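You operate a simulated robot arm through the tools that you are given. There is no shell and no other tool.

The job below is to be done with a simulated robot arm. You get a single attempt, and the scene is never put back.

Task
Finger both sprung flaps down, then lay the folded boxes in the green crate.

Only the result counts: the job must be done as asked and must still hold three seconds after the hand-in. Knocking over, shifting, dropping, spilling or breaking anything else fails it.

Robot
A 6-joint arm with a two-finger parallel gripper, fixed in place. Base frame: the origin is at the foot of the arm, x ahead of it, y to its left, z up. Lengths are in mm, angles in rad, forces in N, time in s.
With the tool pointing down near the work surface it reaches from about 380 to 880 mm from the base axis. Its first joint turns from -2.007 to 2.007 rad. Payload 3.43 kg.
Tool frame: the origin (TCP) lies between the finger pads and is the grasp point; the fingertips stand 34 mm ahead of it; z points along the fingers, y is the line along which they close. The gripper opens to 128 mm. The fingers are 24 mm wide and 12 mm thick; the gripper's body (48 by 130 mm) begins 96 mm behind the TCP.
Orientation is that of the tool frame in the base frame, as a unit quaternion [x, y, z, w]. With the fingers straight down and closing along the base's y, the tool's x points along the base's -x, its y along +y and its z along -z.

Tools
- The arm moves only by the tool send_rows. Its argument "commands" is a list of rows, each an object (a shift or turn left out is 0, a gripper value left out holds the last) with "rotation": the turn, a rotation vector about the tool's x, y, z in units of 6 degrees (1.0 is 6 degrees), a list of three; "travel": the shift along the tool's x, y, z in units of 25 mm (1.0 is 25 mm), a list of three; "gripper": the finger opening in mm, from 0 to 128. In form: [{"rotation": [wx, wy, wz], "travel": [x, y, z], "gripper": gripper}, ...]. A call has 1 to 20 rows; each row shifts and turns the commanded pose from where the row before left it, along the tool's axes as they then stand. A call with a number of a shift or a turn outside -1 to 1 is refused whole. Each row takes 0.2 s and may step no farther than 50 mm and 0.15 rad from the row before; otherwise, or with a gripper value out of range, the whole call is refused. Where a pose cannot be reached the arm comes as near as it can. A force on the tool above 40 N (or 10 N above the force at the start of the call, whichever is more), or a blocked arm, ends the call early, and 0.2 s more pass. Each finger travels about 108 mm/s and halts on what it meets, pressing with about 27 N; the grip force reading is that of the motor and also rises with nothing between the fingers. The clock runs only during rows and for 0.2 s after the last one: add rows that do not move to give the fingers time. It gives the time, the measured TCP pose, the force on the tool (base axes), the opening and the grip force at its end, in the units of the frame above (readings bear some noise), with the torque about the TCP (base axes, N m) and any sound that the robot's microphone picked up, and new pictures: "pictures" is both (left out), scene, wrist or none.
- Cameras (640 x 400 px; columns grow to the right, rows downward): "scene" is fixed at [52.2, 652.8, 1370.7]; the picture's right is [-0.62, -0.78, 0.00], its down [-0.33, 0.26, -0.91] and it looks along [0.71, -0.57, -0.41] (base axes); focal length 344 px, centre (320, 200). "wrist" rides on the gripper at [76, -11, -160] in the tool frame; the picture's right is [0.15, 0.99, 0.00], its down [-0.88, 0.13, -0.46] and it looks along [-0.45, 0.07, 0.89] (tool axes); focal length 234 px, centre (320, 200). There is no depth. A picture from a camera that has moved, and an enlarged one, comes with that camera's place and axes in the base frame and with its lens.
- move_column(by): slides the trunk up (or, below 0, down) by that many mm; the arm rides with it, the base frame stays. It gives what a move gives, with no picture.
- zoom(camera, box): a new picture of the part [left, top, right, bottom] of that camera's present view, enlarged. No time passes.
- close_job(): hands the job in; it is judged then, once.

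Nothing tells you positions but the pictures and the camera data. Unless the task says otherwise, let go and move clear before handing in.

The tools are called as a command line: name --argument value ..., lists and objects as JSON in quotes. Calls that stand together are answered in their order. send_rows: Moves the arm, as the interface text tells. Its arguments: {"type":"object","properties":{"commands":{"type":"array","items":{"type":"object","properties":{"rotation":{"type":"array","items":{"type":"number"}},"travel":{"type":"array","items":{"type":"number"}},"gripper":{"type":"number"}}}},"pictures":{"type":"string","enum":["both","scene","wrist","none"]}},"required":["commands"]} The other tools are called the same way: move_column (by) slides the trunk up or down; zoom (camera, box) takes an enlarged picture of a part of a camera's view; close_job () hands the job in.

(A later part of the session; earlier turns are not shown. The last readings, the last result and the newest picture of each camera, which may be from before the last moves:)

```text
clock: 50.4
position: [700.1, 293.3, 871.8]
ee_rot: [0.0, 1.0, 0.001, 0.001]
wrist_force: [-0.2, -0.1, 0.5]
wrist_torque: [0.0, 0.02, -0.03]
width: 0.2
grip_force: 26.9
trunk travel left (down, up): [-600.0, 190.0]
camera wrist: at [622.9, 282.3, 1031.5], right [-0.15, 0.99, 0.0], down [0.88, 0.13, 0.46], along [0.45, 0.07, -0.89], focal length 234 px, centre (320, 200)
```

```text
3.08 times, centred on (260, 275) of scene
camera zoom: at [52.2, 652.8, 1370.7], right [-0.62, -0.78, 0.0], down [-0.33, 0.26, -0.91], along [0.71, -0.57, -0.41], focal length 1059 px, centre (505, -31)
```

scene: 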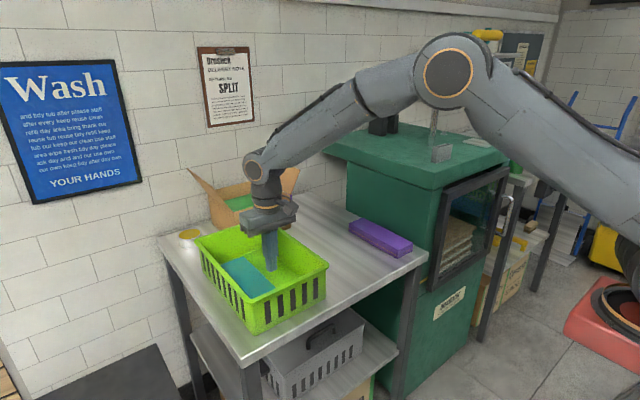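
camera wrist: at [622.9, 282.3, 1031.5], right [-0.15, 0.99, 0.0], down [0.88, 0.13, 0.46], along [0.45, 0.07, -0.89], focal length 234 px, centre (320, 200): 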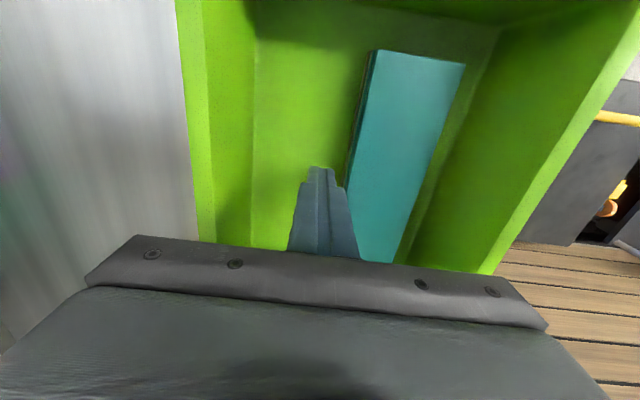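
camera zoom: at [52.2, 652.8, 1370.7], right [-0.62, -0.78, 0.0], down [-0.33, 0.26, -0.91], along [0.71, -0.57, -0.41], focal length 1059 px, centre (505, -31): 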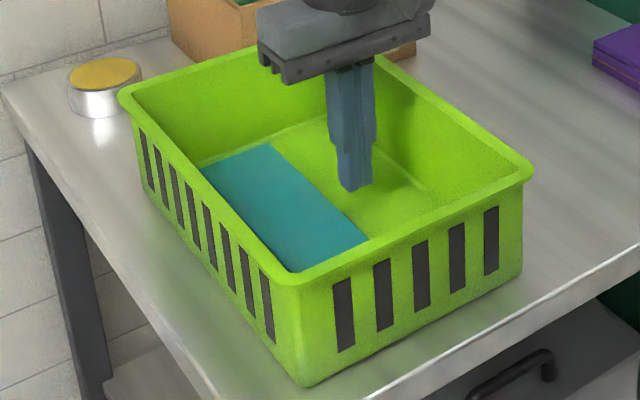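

The closed fingers are beside the teal box with room to spare. I'll descend to about 6 mm above the crate floor and then slide the box gently in +y.

send_rows --commands '[{"travel": [0.1, 0, 0.5]}, {"travel": [0, 0, 0.5]}, {}, {"travel": [0, 0.2, 0]}, {"travel": [0, 0.2, 0]}, {"travel": [0, 0.1, 0]}, {"travel": [0, 0.1, 0]}, {"travel": [0, 0.1, 0]}, {}]' --pictures "both"

zoom --camera "wrist" --box '[120, 0, 520, 280]'

```text
clock: 52.4
position: [695.7, 310.4, 847.6]
ee_rot: [0.0, 1.0, 0.001, 0.002]
wrist_force: [0.2, 0.6, 0.3]
wrist_torque: [0.02, 0.02, 0.02]
width: 0.0
grip_force: 26.5
trunk travel left (down, up): [-600.0, 190.0]
camera wrist: at [620.1, 300.3, 1006.6], right [-0.15, 0.99, 0.0], down [0.88, 0.13, 0.46], along [0.45, 0.07, -0.89], focal length 234 px, centre (320, 200)
```

scene: 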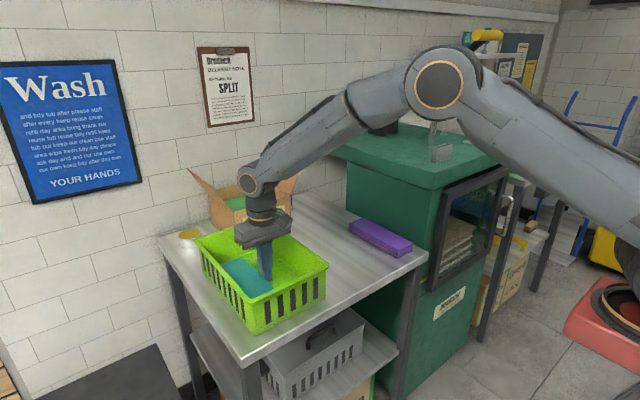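
wrist: 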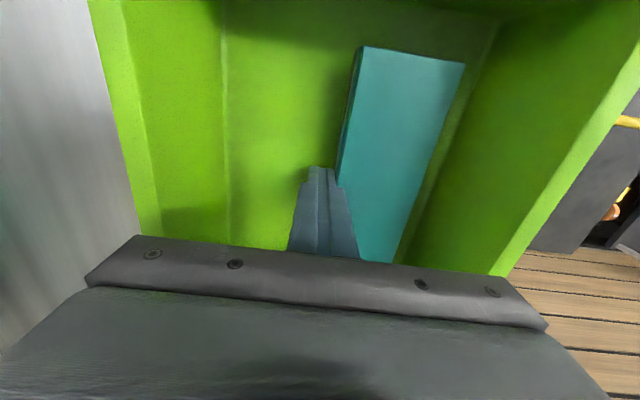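

```text
1.43 times, centred on (320, 140) of wrist
camera zoom: at [620.1, 300.3, 1006.6], right [-0.15, 0.99, 0.0], down [0.88, 0.13, 0.46], along [0.45, 0.07, -0.89], focal length 334 px, centre (320, 286)
```

zoom: 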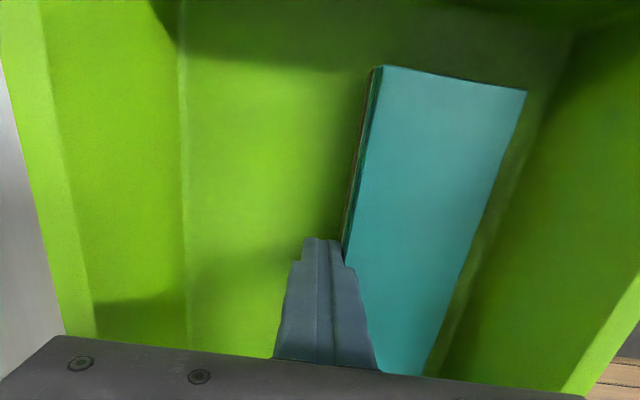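

The fingers are just in contact with the teal box. I'll keep sliding it slowly in +y.

send_rows --commands '[{"travel": [0, 0.1, 0]}, {"travel": [0, 0.1, 0]}, {"travel": [0, 0.1, 0]}, {"travel": [0, 0.1, 0]}, {"travel": [0, 0.1, 0]}, {"travel": [0, 0.1, 0]}, {}]' --pictures "both"

zoom --camera "wrist" --box '[120, 0, 520, 280]'

zoom --camera "scene" --box '[185, 210, 335, 340]'

```text
clock: 54.0
position: [696.3, 326.0, 847.6]
ee_rot: [0.0, 1.0, 0.001, 0.002]
wrist_force: [0.5, 0.5, -0.4]
wrist_torque: [0.0, 0.02, 0.01]
width: 0.0
grip_force: 27.0
trunk travel left (down, up): [-600.0, 190.0]
camera wrist: at [620.4, 315.0, 1006.5], right [-0.15, 0.99, 0.0], down [0.88, 0.13, 0.46], along [0.45, 0.07, -0.89], focal length 234 px, centre (320, 200)
```

scene: 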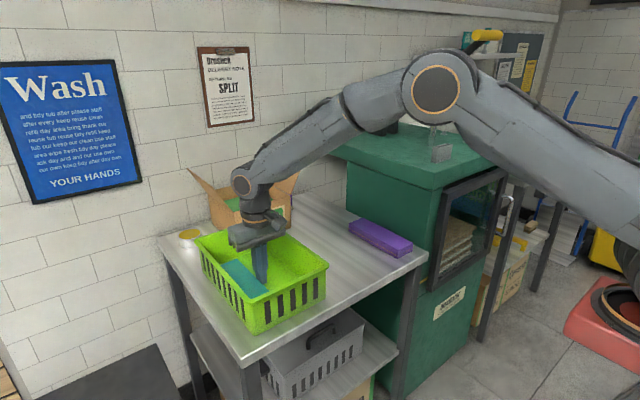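
wrist: 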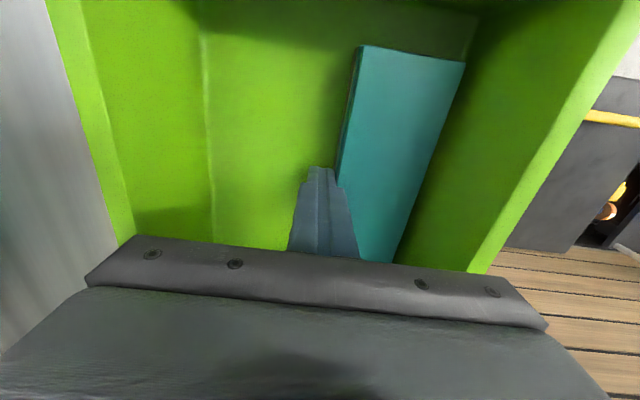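

```text
1.43 times, centred on (320, 140) of wrist
camera zoom: at [620.4, 315.0, 1006.5], right [-0.15, 0.99, 0.0], down [0.88, 0.13, 0.46], along [0.45, 0.07, -0.89], focal length 334 px, centre (320, 286)
```

zoom: 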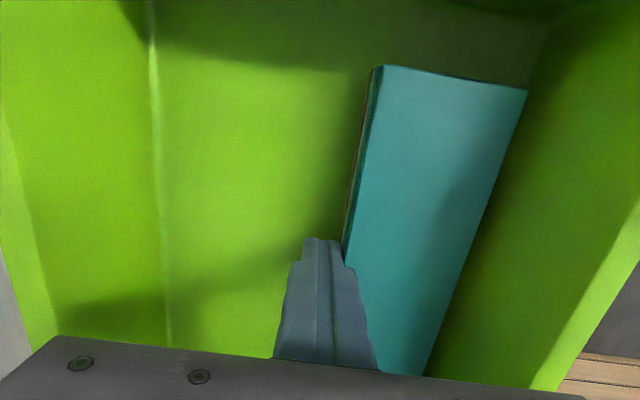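

```text
3.08 times, centred on (260, 275) of scene
camera zoom: at [52.2, 652.8, 1370.7], right [-0.62, -0.78, 0.0], down [-0.33, 0.26, -0.91], along [0.71, -0.57, -0.41], focal length 1059 px, centre (505, -31)
```

zoom: 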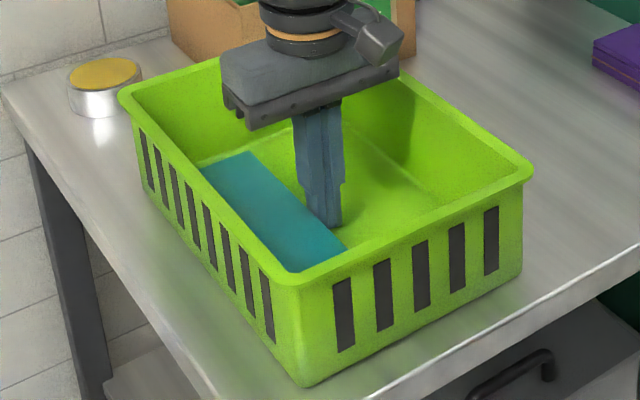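

The box slides with negligible force and about 10 mm remains to the wall. I'll push 4 mm more, back off, and rise out of the crate.

send_rows --commands '[{"travel": [0, 0.08, 0]}, {"travel": [0, 0.08, 0]}, {}, {"travel": [0, -0.3, 0]}, {"travel": [0, -0.3, 0]}, {"travel": [0, 0, -0.5]}, {"travel": [0, 0, -0.8]}, {"travel": [0, 0, -1]}, {"travel": [0, 0, -1]}, {"travel": [0, 0, -1]}, {"travel": [0, 0, -0.6]}, {}]' --pictures "both"

zoom --camera "wrist" --box '[120, 0, 520, 280]'

zoom --camera "scene" --box '[185, 210, 335, 340]'

```text
clock: 56.6
position: [697.1, 316.3, 970.0]
ee_rot: [0.001, 1.0, 0.001, 0.002]
wrist_force: [-0.3, 0.2, 0.7]
wrist_torque: [-0.03, 0.02, 0.0]
width: 0.1
grip_force: 27.2
trunk travel left (down, up): [-600.0, 190.0]
camera wrist: at [620.1, 303.9, 1128.9], right [-0.15, 0.99, 0.0], down [0.88, 0.13, 0.46], along [0.45, 0.07, -0.89], focal length 234 px, centre (320, 200)
```

scene: 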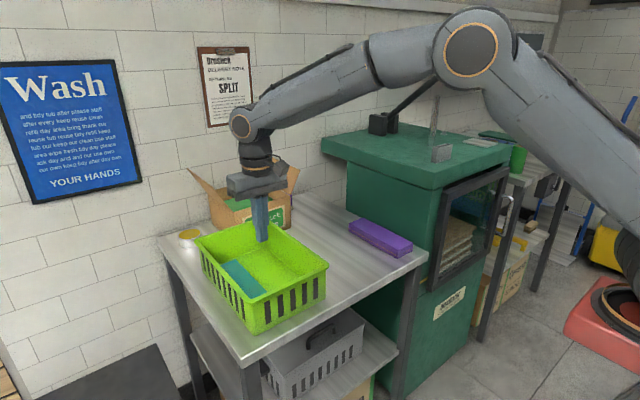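
wrist: 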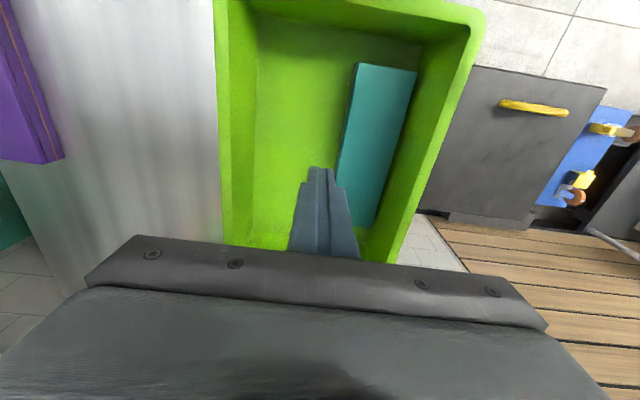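

```text
1.43 times, centred on (320, 140) of wrist
camera zoom: at [620.1, 303.9, 1128.9], right [-0.15, 0.99, 0.0], down [0.88, 0.13, 0.46], along [0.45, 0.07, -0.89], focal length 334 px, centre (320, 286)
```

zoom: 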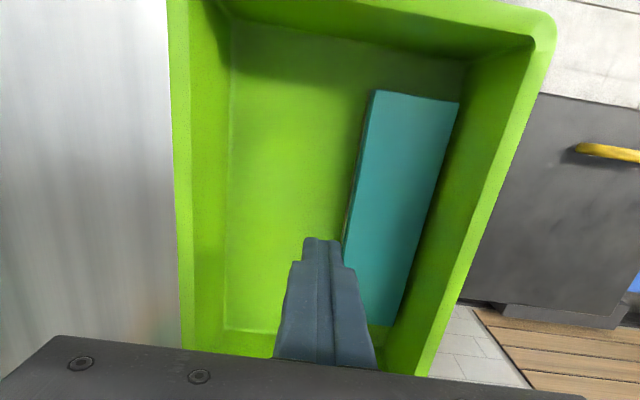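

```text
3.08 times, centred on (260, 275) of scene
camera zoom: at [52.2, 652.8, 1370.7], right [-0.62, -0.78, 0.0], down [-0.33, 0.26, -0.91], along [0.71, -0.57, -0.41], focal length 1059 px, centre (505, -31)
```

zoom: 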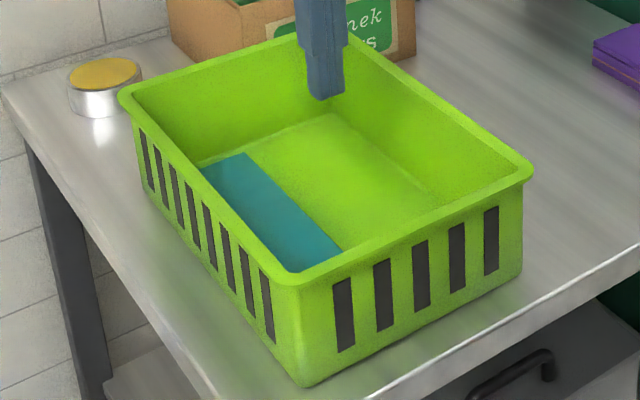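

Teal is against the +y side (its −y edge at y≈341), leaving space from 227 to 340 for the purple box. Now I'll go over the purple box with the fingers open to 100 mm.

send_rows --commands '[{"travel": [0.06, -0.5, -0.2]}, {"travel": [0.06, -0.9, 0]}, {"travel": [0.06, -1, 0]}, {"travel": [0.06, -1, 0]}, {"travel": [0.06, -1, 0]}, {"travel": [0.06, -1, 0]}, {"travel": [0.06, -1, 0]}, {"travel": [0.06, -1, 0]}, {"travel": [0.06, -1, 0]}, {"travel": [0.06, -1, 0], "gripper": 100}, {"travel": [0.06, -1, 0]}, {"travel": [0.06, -1, 0]}, {"travel": [0.06, -1, 0]}, {"travel": [0.06, -1, 0]}, {"travel": [0.06, -1, 0]}, {"travel": [0.06, -0.8, 0]}, {"travel": [0.06, -0.5, 0]}, {}]' --pictures "both"

zoom --camera "wrist" --box '[200, 0, 460, 240]'

zoom --camera "scene" --box '[330, 140, 430, 270]'

```text
clock: 60.4
position: [670.4, -78.7, 974.4]
ee_rot: [0.001, 1.0, 0.001, 0.002]
wrist_force: [0.0, 0.5, 0.3]
wrist_torque: [-0.02, 0.01, 0.0]
width: 100.2
grip_force: 0.1
trunk travel left (down, up): [-600.0, 190.0]
camera wrist: at [594.0, -88.7, 1133.1], right [-0.15, 0.99, 0.0], down [0.88, 0.13, 0.46], along [0.45, 0.07, -0.89], focal length 234 px, centre (320, 200)
```

scene: 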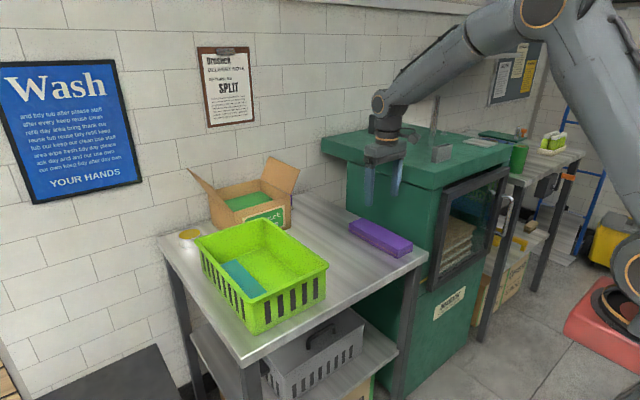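
wrist: 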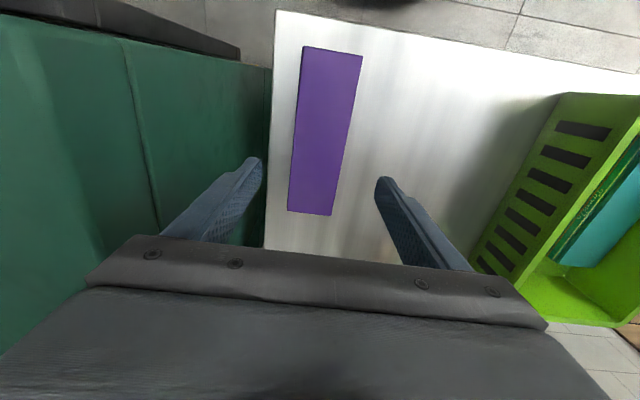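

```text
1.67 times, centred on (330, 120) of wrist
camera zoom: at [594.0, -88.7, 1133.1], right [-0.15, 0.99, 0.0], down [0.88, 0.13, 0.46], along [0.45, 0.07, -0.89], focal length 390 px, centre (303, 333)
```

zoom: 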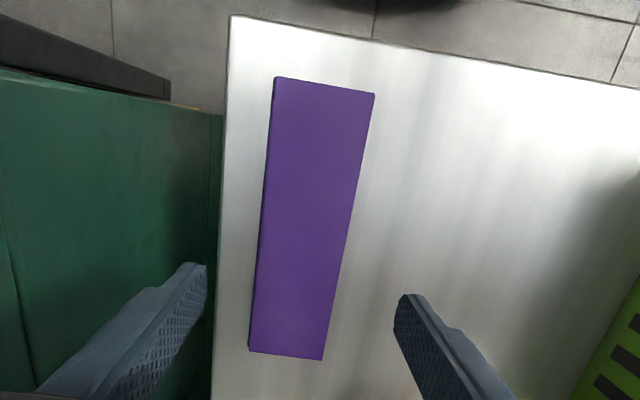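

```text
3.08 times, centred on (380, 205) of scene
camera zoom: at [52.2, 652.8, 1370.7], right [-0.62, -0.78, 0.0], down [-0.33, 0.26, -0.91], along [0.71, -0.57, -0.41], focal length 1059 px, centre (135, 185)
```

zoom: 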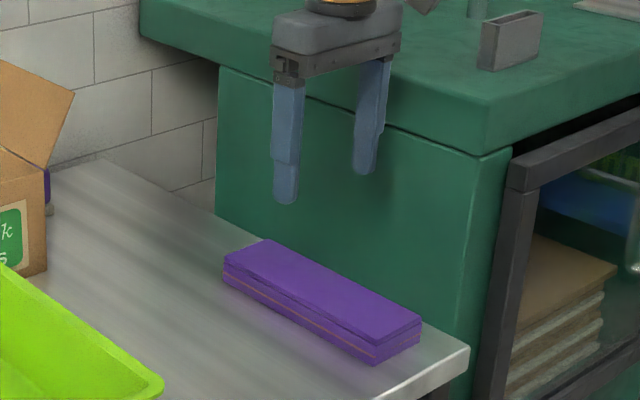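

Purple is centred at about (669, −77) and square to the gripper. I'll descend around it to the same depth that worked before.

send_rows --commands '[{"travel": [0.05, 0.05, 0.5]}, {"travel": [0, 0, 1]}, {"travel": [0, 0, 1]}, {"travel": [0, 0, 1]}, {"travel": [0, 0, 1]}, {"travel": [0, 0, 0.6]}, {"travel": [0, 0, 0.36]}, {}]' --pictures "both"

zoom --camera "scene" --box '[330, 170, 430, 270]'

zoom --camera "wrist" --box '[200, 80, 460, 260]'

```text
clock: 62.2
position: [669.3, -77.1, 837.4]
ee_rot: [0.0, 1.0, 0.001, 0.002]
wrist_force: [0.3, -0.4, -0.5]
wrist_torque: [0.02, 0.02, -0.01]
width: 100.1
grip_force: 0.1
trunk travel left (down, up): [-600.0, 190.0]
camera wrist: at [593.6, -87.4, 996.6], right [-0.15, 0.99, 0.0], down [0.88, 0.13, 0.46], along [0.45, 0.07, -0.89], focal length 234 px, centre (320, 200)
```

scene: 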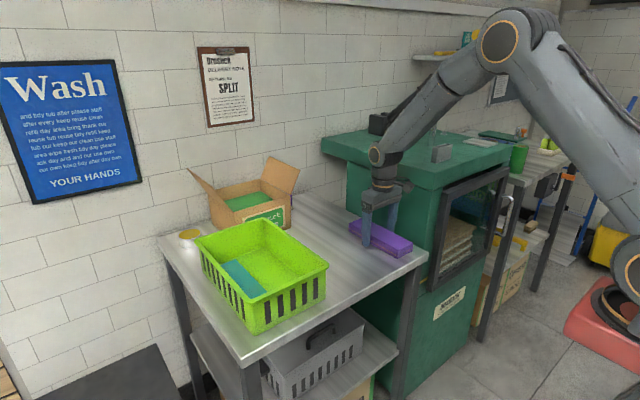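
wrist: 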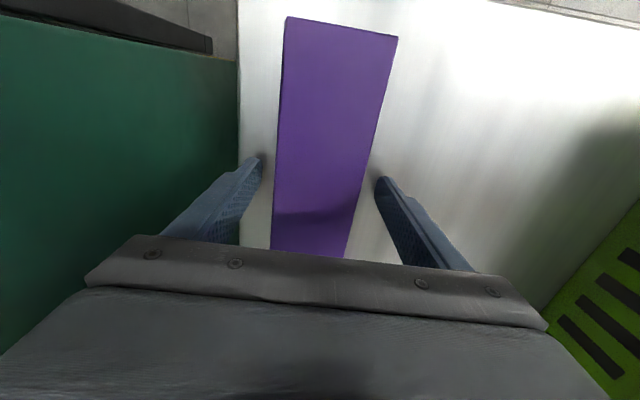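

```text
4.00 times, centred on (380, 220) of scene
camera zoom: at [52.2, 652.8, 1370.7], right [-0.62, -0.78, 0.0], down [-0.33, 0.26, -0.91], along [0.71, -0.57, -0.41], focal length 1377 px, centre (80, 120)
```

zoom: 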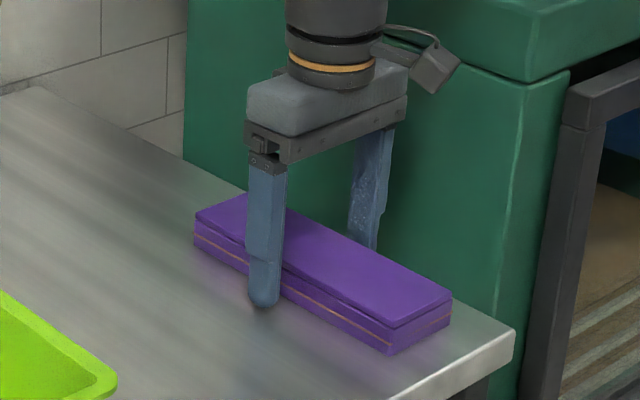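

```text
2.22 times, centred on (330, 170) of wrist
camera zoom: at [593.6, -87.4, 996.6], right [-0.15, 0.99, 0.0], down [0.88, 0.13, 0.46], along [0.45, 0.07, -0.89], focal length 520 px, centre (298, 267)
```

zoom: 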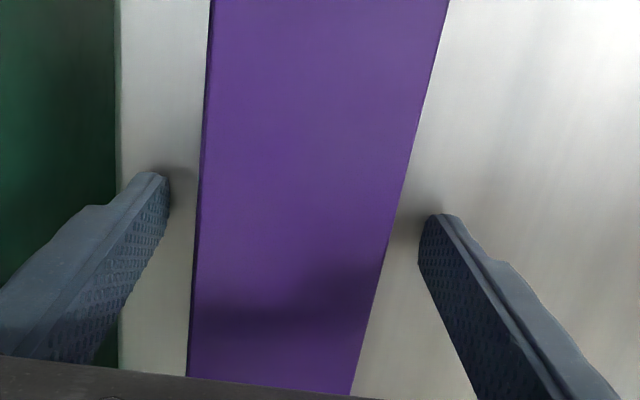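

The fingers straddle the purple box evenly. Down about 2 mm more, then close and check.

send_rows --commands '[{"travel": [0, 0, 0.05]}, {"travel": [0, 0, 0.03]}, {}, {"gripper": 40}, {}, {}, {}]' --pictures "none"

zoom --camera "scene" --box '[330, 170, 430, 270]'

```text
clock: 63.8
position: [669.6, -76.1, 834.3]
ee_rot: [0.001, 1.0, 0.0, 0.002]
wrist_force: [-0.1, -0.5, -0.1]
wrist_torque: [-0.06, 0.0, -0.05]
width: 69.2
grip_force: 26.7
trunk travel left (down, up): [-600.0, 190.0]
```

```text
4.00 times, centred on (380, 220) of scene
camera zoom: at [52.2, 652.8, 1370.7], right [-0.62, -0.78, 0.0], down [-0.33, 0.26, -0.91], along [0.71, -0.57, -0.41], focal length 1377 px, centre (80, 120)
```

zoom: 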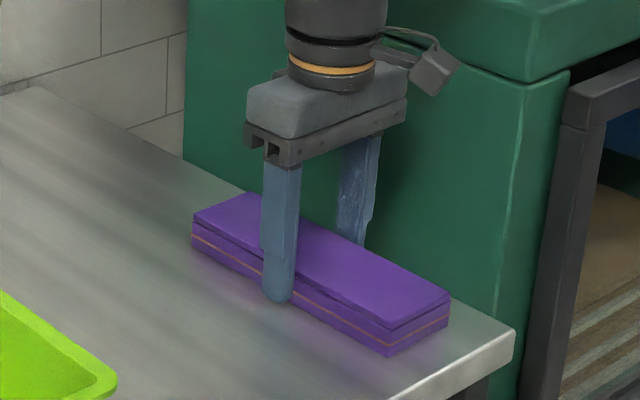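

The purple box is gripped at 69.2 mm. Lifting in small steps first, as before.

send_rows --commands '[{"travel": [0, 0, -0.06]}, {"travel": [0, 0, -0.06]}, {"travel": [0, 0, -0.06]}, {"travel": [0, 0, -0.06]}, {"travel": [0, 0, -0.06]}, {"travel": [0, 0, -0.06]}, {}]' --pictures "none"

zoom --camera "scene" --box '[330, 170, 430, 270]'

```text
clock: 65.4
position: [669.7, -75.8, 845.1]
ee_rot: [0.001, 1.0, 0.001, 0.002]
wrist_force: [-0.2, 0.3, -1.2]
wrist_torque: [0.01, 0.03, -0.05]
width: 69.1
grip_force: 27.2
trunk travel left (down, up): [-600.0, 190.0]
```

```text
4.00 times, centred on (380, 220) of scene
camera zoom: at [52.2, 652.8, 1370.7], right [-0.62, -0.78, 0.0], down [-0.33, 0.26, -0.91], along [0.71, -0.57, -0.41], focal length 1377 px, centre (80, 120)
```

zoom: 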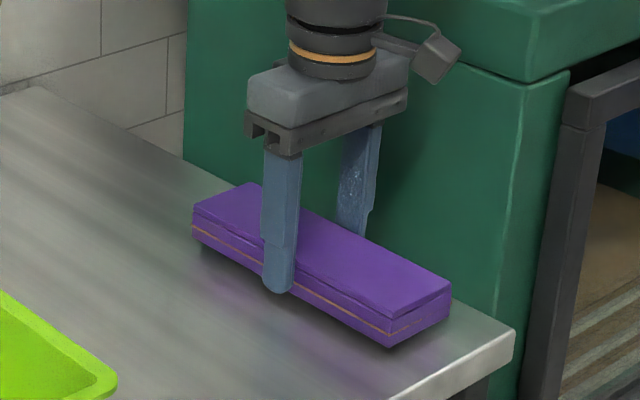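

The purple box is off the table and holding. Continuing the lift gently to about z 966.

send_rows --commands '[{"travel": [0, 0, -0.1]}, {"travel": [0, 0, -0.2]}, {"travel": [0, 0, -0.3]}, {"travel": [0, 0, -0.4]}, {"travel": [0, 0, -0.5]}, {"travel": [0, 0, -0.5]}, {"travel": [0, 0, -0.5]}, {"travel": [0, 0, -0.5]}, {"travel": [0, 0, -0.5]}, {"travel": [0, 0, -0.5]}, {"travel": [0, 0, -0.4]}, {"travel": [0, 0, -0.3]}, {"travel": [0, 0, -0.15]}, {}]' --pictures "both"

zoom --camera "scene" --box '[320, 130, 430, 250]'

```text
clock: 68.4
position: [668.3, -76.3, 966.0]
ee_rot: [0.0, 1.0, 0.001, 0.001]
wrist_force: [-0.5, -0.7, -0.4]
wrist_torque: [0.02, 0.0, -0.02]
width: 68.7
grip_force: 27.0
trunk travel left (down, up): [-600.0, 190.0]
camera wrist: at [593.0, -87.5, 1125.4], right [-0.15, 0.99, 0.0], down [0.88, 0.13, 0.46], along [0.45, 0.07, -0.89], focal length 234 px, centre (320, 200)
```

scene: 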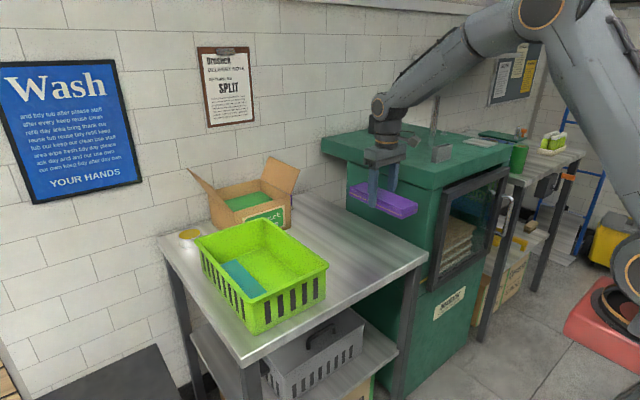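
wrist: 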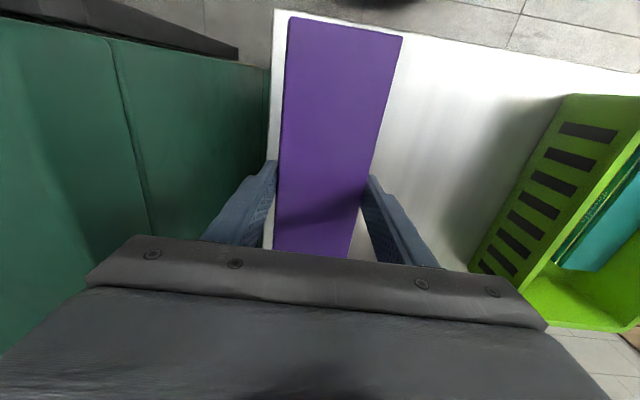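

```text
3.33 times, centred on (375, 190) of scene
camera zoom: at [52.2, 652.8, 1370.7], right [-0.62, -0.78, 0.0], down [-0.33, 0.26, -0.91], along [0.71, -0.57, -0.41], focal length 1147 px, centre (137, 233)
```

zoom: 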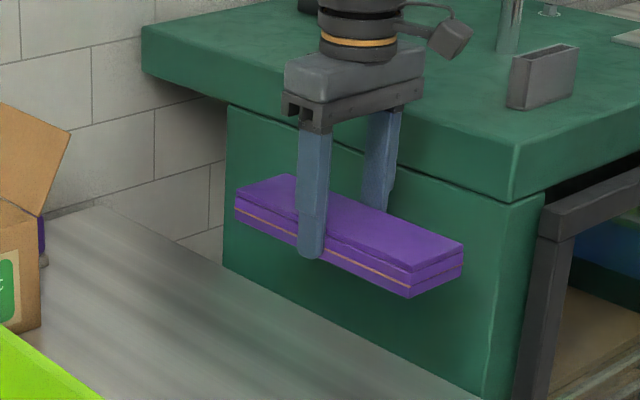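

The purple box is held level with the flap closed. I'll carry it over the crate to about (702, 286).

send_rows --commands '[{"travel": [-0.068, 0.2, 0]}, {"travel": [-0.068, 0.4, 0]}, {"travel": [-0.068, 0.6, 0]}, {"travel": [-0.068, 0.85, 0]}, {"travel": [-0.068, 0.85, 0]}, {"travel": [-0.068, 0.85, 0]}, {"travel": [-0.068, 0.85, 0]}, {"travel": [-0.068, 0.85, 0]}, {"travel": [-0.068, 0.85, 0]}, {"travel": [-0.068, 0.85, 0]}, {"travel": [-0.068, 0.85, 0]}, {"travel": [-0.068, 0.85, 0]}, {"travel": [-0.068, 0.85, 0]}, {"travel": [-0.068, 0.85, 0]}, {"travel": [-0.068, 0.85, 0]}, {"travel": [-0.068, 0.85, 0]}, {"travel": [-0.068, 0.8, 0]}, {"travel": [-0.068, 0.6, 0]}, {"travel": [-0.068, 0.4, 0]}, {"travel": [-0.068, 0.3, 0]}]' --pictures "both"

zoom --camera "scene" --box '[185, 180, 335, 340]'

zoom --camera "wrist" --box '[120, 0, 520, 280]'

```text
clock: 72.6
position: [703.6, 281.6, 967.4]
ee_rot: [0.0, 1.0, 0.0, 0.002]
wrist_force: [-0.7, -1.0, -0.8]
wrist_torque: [0.01, 0.02, -0.03]
width: 69.0
grip_force: 26.7
trunk travel left (down, up): [-600.0, 190.0]
camera wrist: at [626.8, 270.5, 1125.7], right [-0.15, 0.99, 0.0], down [0.88, 0.13, 0.46], along [0.45, 0.07, -0.89], focal length 234 px, centre (320, 200)
```

scene: 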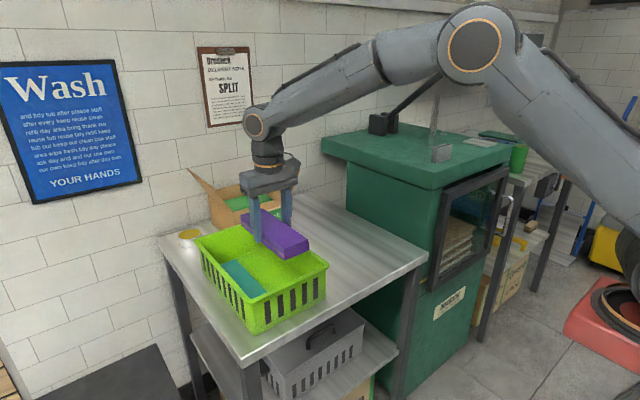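
wrist: 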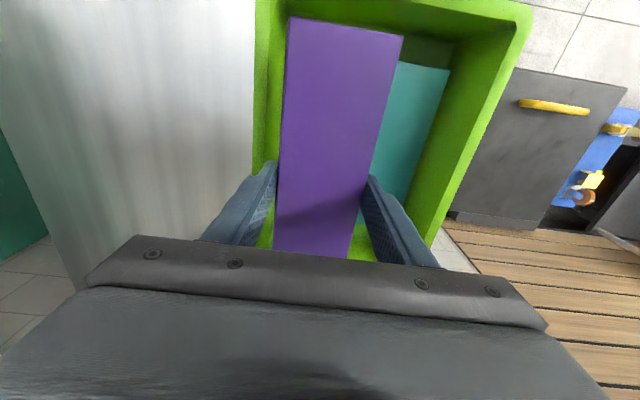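

```text
2.50 times, centred on (260, 260) of scene
camera zoom: at [52.2, 652.8, 1370.7], right [-0.62, -0.78, 0.0], down [-0.33, 0.26, -0.91], along [0.71, -0.57, -0.41], focal length 860 px, centre (470, 50)
```

zoom: 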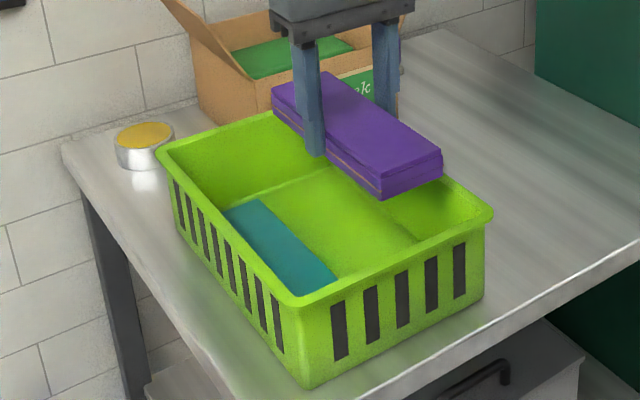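

```text
1.43 times, centred on (320, 140) of wrist
camera zoom: at [626.8, 270.5, 1125.7], right [-0.15, 0.99, 0.0], down [0.88, 0.13, 0.46], along [0.45, 0.07, -0.89], focal length 334 px, centre (320, 286)
```

zoom: 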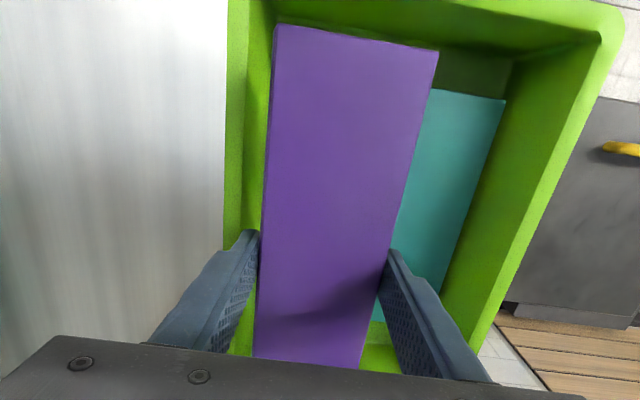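

The purple box is over the near half of the crate. I'll trim to y≈286, midway between the near wall and the teal box, and let it settle.

send_rows --commands '[{"travel": [0, 0.08, 0]}, {}, {}]' --pictures "none"

```text
clock: 73.4
position: [703.5, 283.6, 966.0]
ee_rot: [0.0, 1.0, 0.0, 0.002]
wrist_force: [-0.1, -0.8, -0.6]
wrist_torque: [-0.01, 0.02, 0.02]
width: 69.6
grip_force: 26.8
trunk travel left (down, up): [-600.0, 190.0]
```

send_rows --commands '[{"travel": [0, 0.08, 0.2]}, {"travel": [0, 0, 0.4]}, {"travel": [0, 0, 0.5]}, {"travel": [0, 0, 0.5]}, {"travel": [0, 0, 0.4]}, {"travel": [0, 0, 0.2]}, {}]' --pictures "both"

zoom --camera "wrist" --box '[120, 0, 520, 280]'

zoom --camera "scene" --box '[185, 190, 335, 340]'

```text
clock: 75.0
position: [703.8, 286.5, 911.2]
ee_rot: [0.0, 1.0, 0.001, 0.001]
wrist_force: [0.0, -0.1, -0.8]
wrist_torque: [0.0, 0.01, -0.01]
width: 69.5
grip_force: 27.5
trunk travel left (down, up): [-600.0, 190.0]
camera wrist: at [627.4, 275.1, 1071.0], right [-0.15, 0.99, 0.0], down [0.88, 0.13, 0.46], along [0.45, 0.07, -0.89], focal length 234 px, centre (320, 200)
```

scene: 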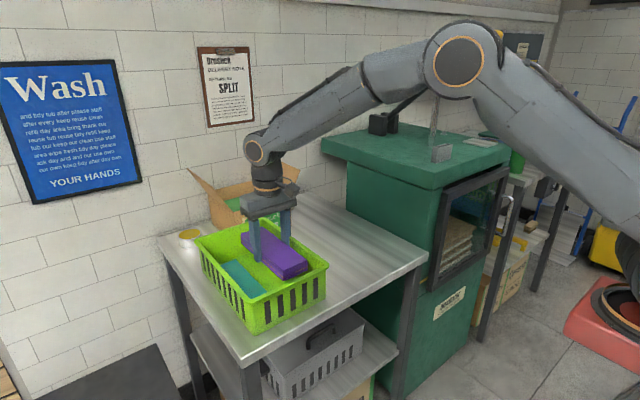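
wrist: 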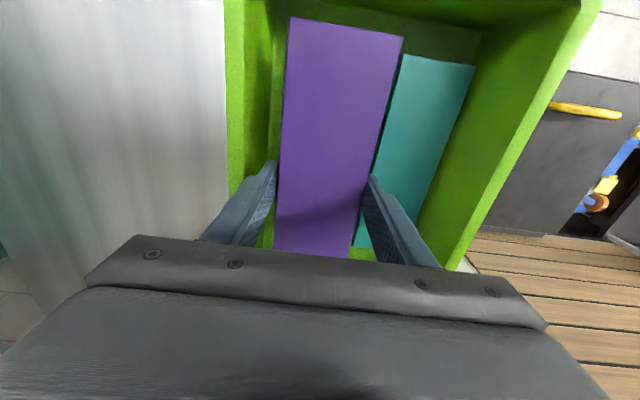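

```text
1.43 times, centred on (320, 140) of wrist
camera zoom: at [627.4, 275.1, 1071.0], right [-0.15, 0.99, 0.0], down [0.88, 0.13, 0.46], along [0.45, 0.07, -0.89], focal length 334 px, centre (320, 286)
```

zoom: 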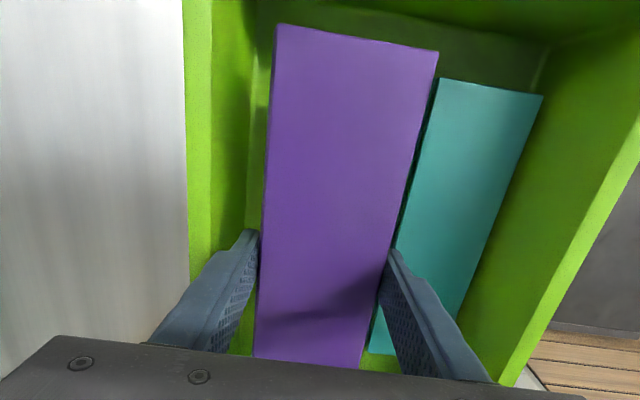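

```text
2.67 times, centred on (260, 265) of scene
camera zoom: at [52.2, 652.8, 1370.7], right [-0.62, -0.78, 0.0], down [-0.33, 0.26, -0.91], along [0.71, -0.57, -0.41], focal length 918 px, centre (480, 27)
```

zoom: 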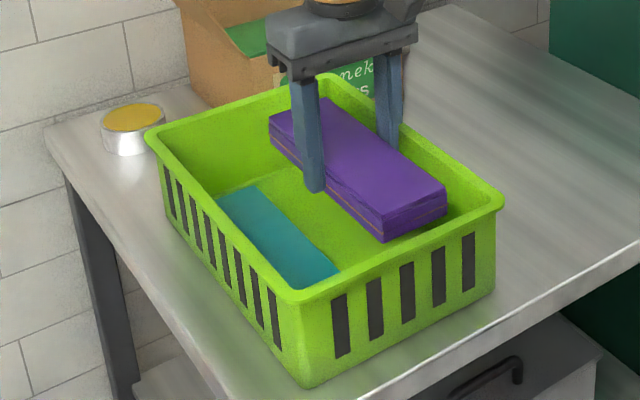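

The finger-to-rim clearance on the near side is about 6–7 mm. I'll descend slowly past the rim and check.

send_rows --commands '[{"travel": [0, 0, 0.2]}, {"travel": [0, 0, 0.25]}, {"travel": [0, 0, 0.3]}, {"travel": [0, 0, 0.3]}, {"travel": [0, 0, 0.3]}, {"travel": [0, 0, 0.25]}, {"travel": [0, 0, 0.2]}, {"travel": [0, 0, 0.2]}, {"travel": [0, 0, 0.2]}, {}]' --pictures "both"

zoom --camera "wrist" --box '[120, 0, 520, 280]'

zoom --camera "scene" --box '[185, 210, 335, 340]'

```text
clock: 77.2
position: [704.3, 285.3, 856.8]
ee_rot: [0.0, 1.0, 0.001, 0.002]
wrist_force: [0.4, 0.7, -1.5]
wrist_torque: [0.01, 0.01, 0.0]
width: 69.1
grip_force: 27.0
trunk travel left (down, up): [-600.0, 190.0]
camera wrist: at [627.5, 274.9, 1015.6], right [-0.15, 0.99, 0.0], down [0.88, 0.13, 0.46], along [0.45, 0.07, -0.89], focal length 234 px, centre (320, 200)
```

scene: 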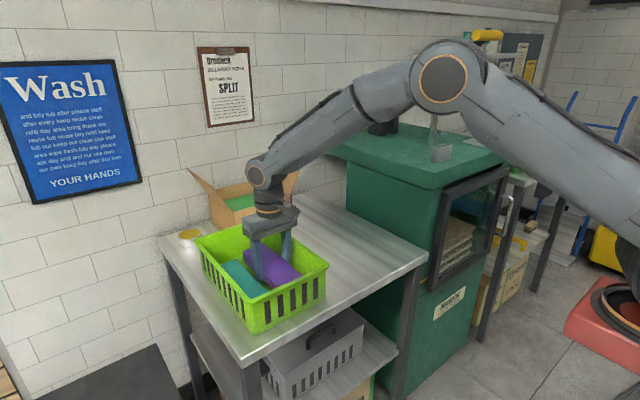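
wrist: 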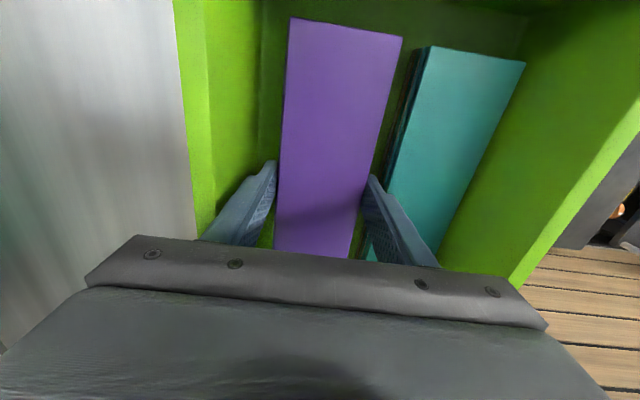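

```text
1.43 times, centred on (320, 140) of wrist
camera zoom: at [627.5, 274.9, 1015.6], right [-0.15, 0.99, 0.0], down [0.88, 0.13, 0.46], along [0.45, 0.07, -0.89], focal length 334 px, centre (320, 286)
```

zoom: 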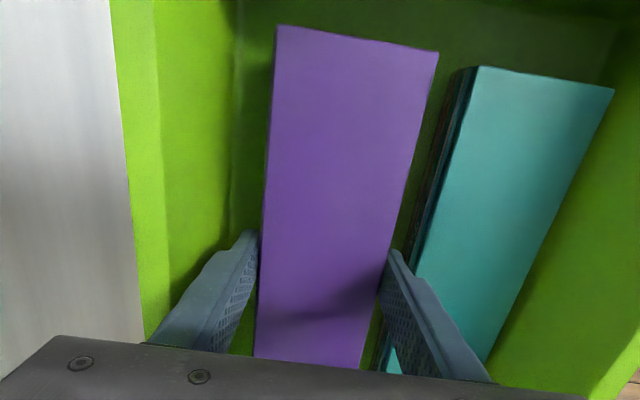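

```text
3.08 times, centred on (260, 275) of scene
camera zoom: at [52.2, 652.8, 1370.7], right [-0.62, -0.78, 0.0], down [-0.33, 0.26, -0.91], along [0.71, -0.57, -0.41], focal length 1059 px, centre (505, -31)
```

zoom: 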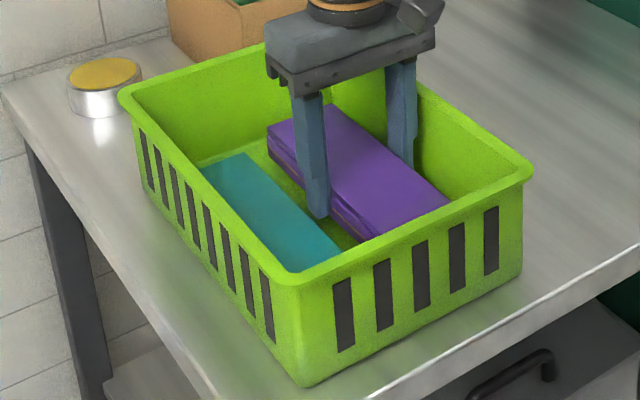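

The fingers are past the rim with no contact. I'll creep down the last bit to the floor.

send_rows --commands '[{"travel": [0, 0, 0.12]}, {"travel": [0, 0, 0.12]}, {"travel": [0, 0, 0.12]}, {"travel": [0, 0, 0.1]}, {"travel": [0, 0, 0.08]}, {}]' --pictures "none"

```text
clock: 78.6
position: [704.7, 286.2, 842.5]
ee_rot: [0.0, 1.0, 0.001, 0.002]
wrist_force: [0.1, 0.7, -0.6]
wrist_torque: [0.05, -0.01, -0.04]
width: 69.3
grip_force: 26.7
trunk travel left (down, up): [-600.0, 190.0]
```

send_rows --commands '[{"travel": [0, 0, 0.04]}, {"travel": [0, 0, 0.04]}, {}]' --pictures "none"

```text
clock: 79.4
position: [705.7, 285.5, 840.9]
ee_rot: [0.0, 1.0, 0.001, 0.001]
wrist_force: [-0.1, 0.2, -0.6]
wrist_torque: [-0.02, -0.01, 0.0]
width: 69.3
grip_force: 27.1
trunk travel left (down, up): [-600.0, 190.0]
```

send_rows --commands '[{"travel": [0, 0, 0.04]}, {"travel": [0, 0, 0.02]}, {}]' --pictures "none"

```text
clock: 80.2
position: [705.5, 285.7, 840.2]
ee_rot: [0.0, 1.0, 0.0, 0.002]
wrist_force: [-0.4, -0.6, 9.3]
wrist_torque: [-0.28, 0.45, -0.01]
width: 69.0
grip_force: 26.8
trunk travel left (down, up): [-600.0, 190.0]
```

Floor contact felt (9 N). I'll ease up half a millimetre and open a little, since space is limited.

send_rows --commands '[{"travel": [0, 0, -0.03]}, {"gripper": 74}, {}, {}]' --pictures "both"

zoom --camera "wrist" --box '[120, 0, 520, 280]'

zoom --camera "scene" --box '[185, 210, 335, 340]'

```text
clock: 81.2
position: [704.1, 285.5, 839.9]
ee_rot: [0.0, 1.0, 0.001, 0.001]
wrist_force: [0.5, 1.0, 0.8]
wrist_torque: [-0.02, -0.02, 0.03]
width: 74.1
grip_force: 0.0
trunk travel left (down, up): [-600.0, 190.0]
camera wrist: at [627.6, 275.0, 999.5], right [-0.15, 0.99, 0.0], down [0.88, 0.13, 0.46], along [0.45, 0.07, -0.89], focal length 234 px, centre (320, 200)
```

scene: 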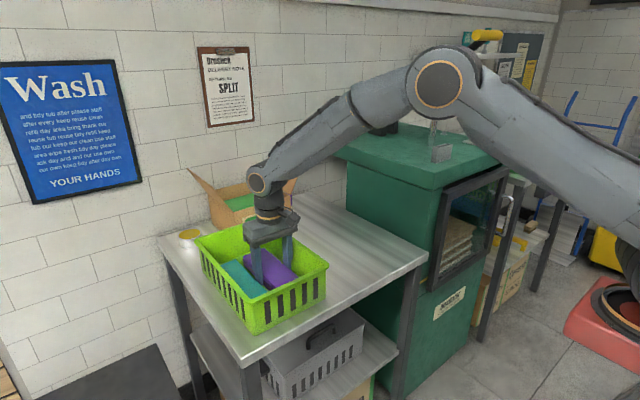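
wrist: 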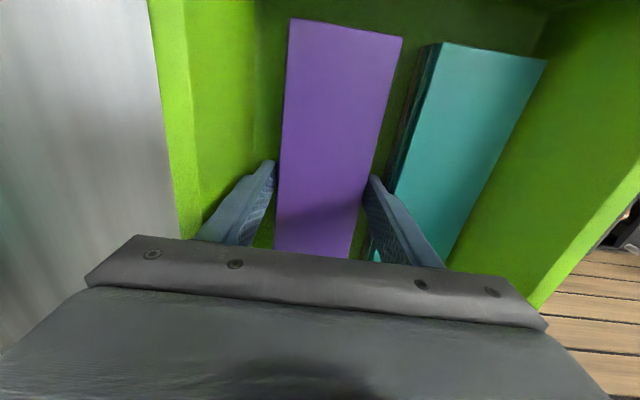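

```text
1.43 times, centred on (320, 140) of wrist
camera zoom: at [627.6, 275.0, 999.5], right [-0.15, 0.99, 0.0], down [0.88, 0.13, 0.46], along [0.45, 0.07, -0.89], focal length 334 px, centre (320, 286)
```

zoom: 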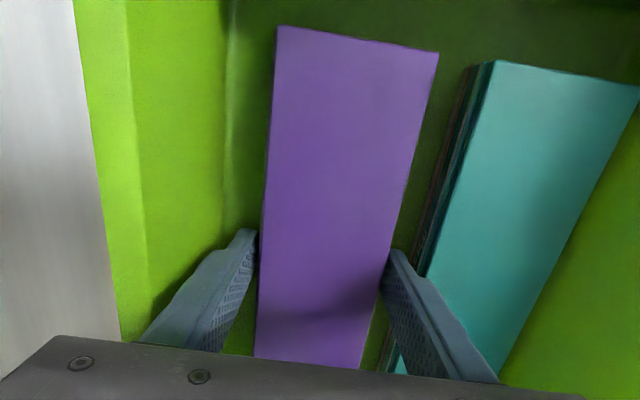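

```text
3.08 times, centred on (260, 275) of scene
camera zoom: at [52.2, 652.8, 1370.7], right [-0.62, -0.78, 0.0], down [-0.33, 0.26, -0.91], along [0.71, -0.57, -0.41], focal length 1059 px, centre (505, -31)
```

zoom: 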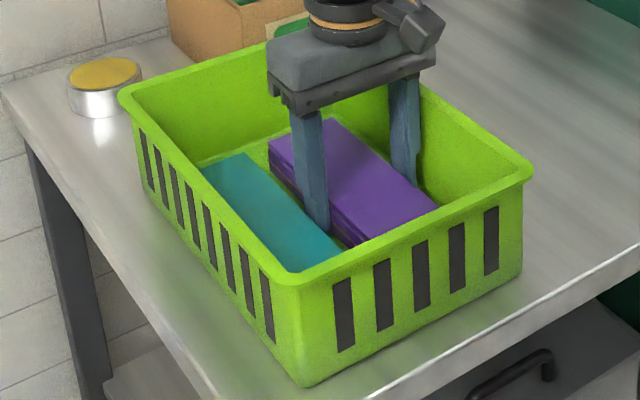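

The purple box is on the floor beside the teal one and the fingers are free at 74 mm. Rising straight up slowly.

send_rows --commands '[{"travel": [0, 0, -0.08]}, {"travel": [0, 0, -0.16]}, {"travel": [0, 0, -0.24]}, {"travel": [0, 0, -0.32]}, {"travel": [0, 0, -0.4]}, {"travel": [0, 0, -0.6]}, {"travel": [0, 0, -0.8]}, {"travel": [0, 0, -1]}, {"travel": [0, 0, -1]}, {"travel": [0, 0, -1]}, {"travel": [0, 0, -1]}, {}]' --pictures "both"

zoom --camera "wrist" --box '[160, 0, 520, 260]'

zoom --camera "scene" --box '[185, 210, 335, 340]'

```text
clock: 83.8
position: [703.8, 286.9, 1004.4]
ee_rot: [0.0, 1.0, 0.001, 0.002]
wrist_force: [0.1, -0.8, 0.6]
wrist_torque: [-0.02, -0.04, 0.01]
width: 74.1
grip_force: 0.1
trunk travel left (down, up): [-600.0, 190.0]
camera wrist: at [627.4, 275.0, 1164.9], right [-0.15, 0.99, 0.0], down [0.88, 0.13, 0.46], along [0.45, 0.07, -0.89], focal length 234 px, centre (320, 200)
```

scene: 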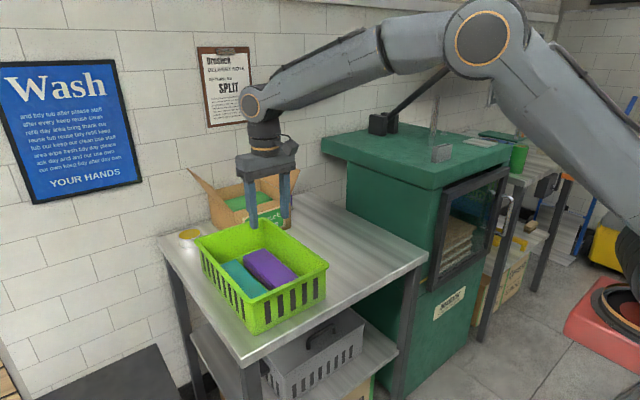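
wrist: 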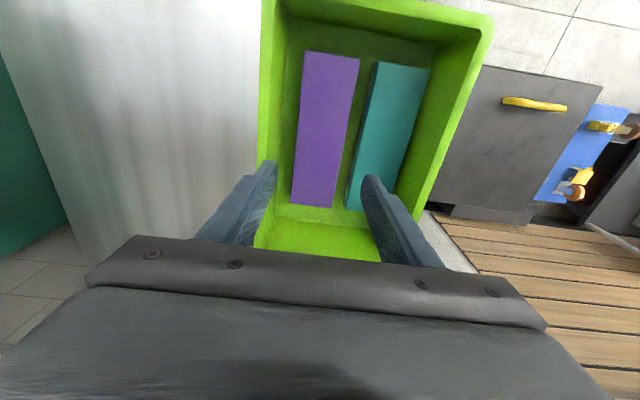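

```text
1.54 times, centred on (340, 130) of wrist
camera zoom: at [627.4, 275.0, 1164.9], right [-0.15, 0.99, 0.0], down [0.88, 0.13, 0.46], along [0.45, 0.07, -0.89], focal length 360 px, centre (289, 308)
```

zoom: 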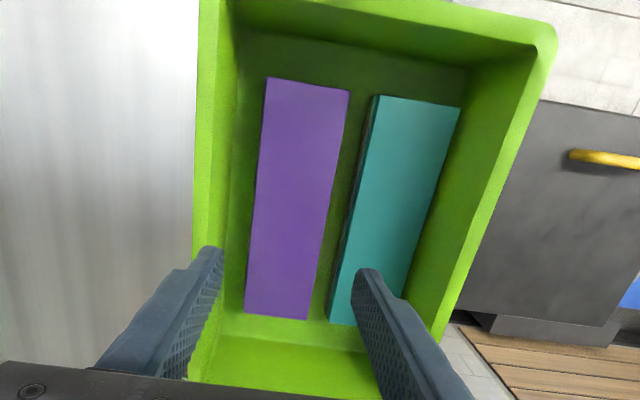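

```text
3.08 times, centred on (260, 275) of scene
camera zoom: at [52.2, 652.8, 1370.7], right [-0.62, -0.78, 0.0], down [-0.33, 0.26, -0.91], along [0.71, -0.57, -0.41], focal length 1059 px, centre (505, -31)
```

zoom: 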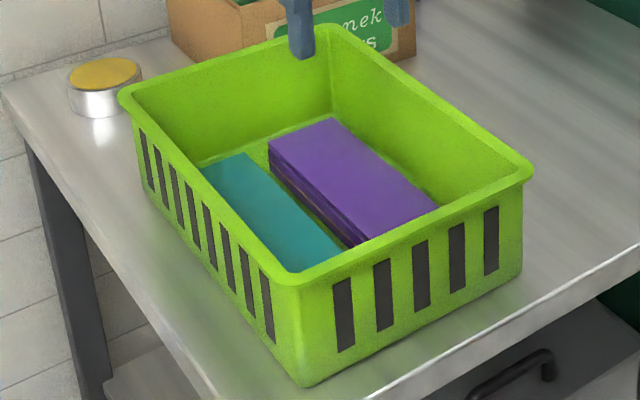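

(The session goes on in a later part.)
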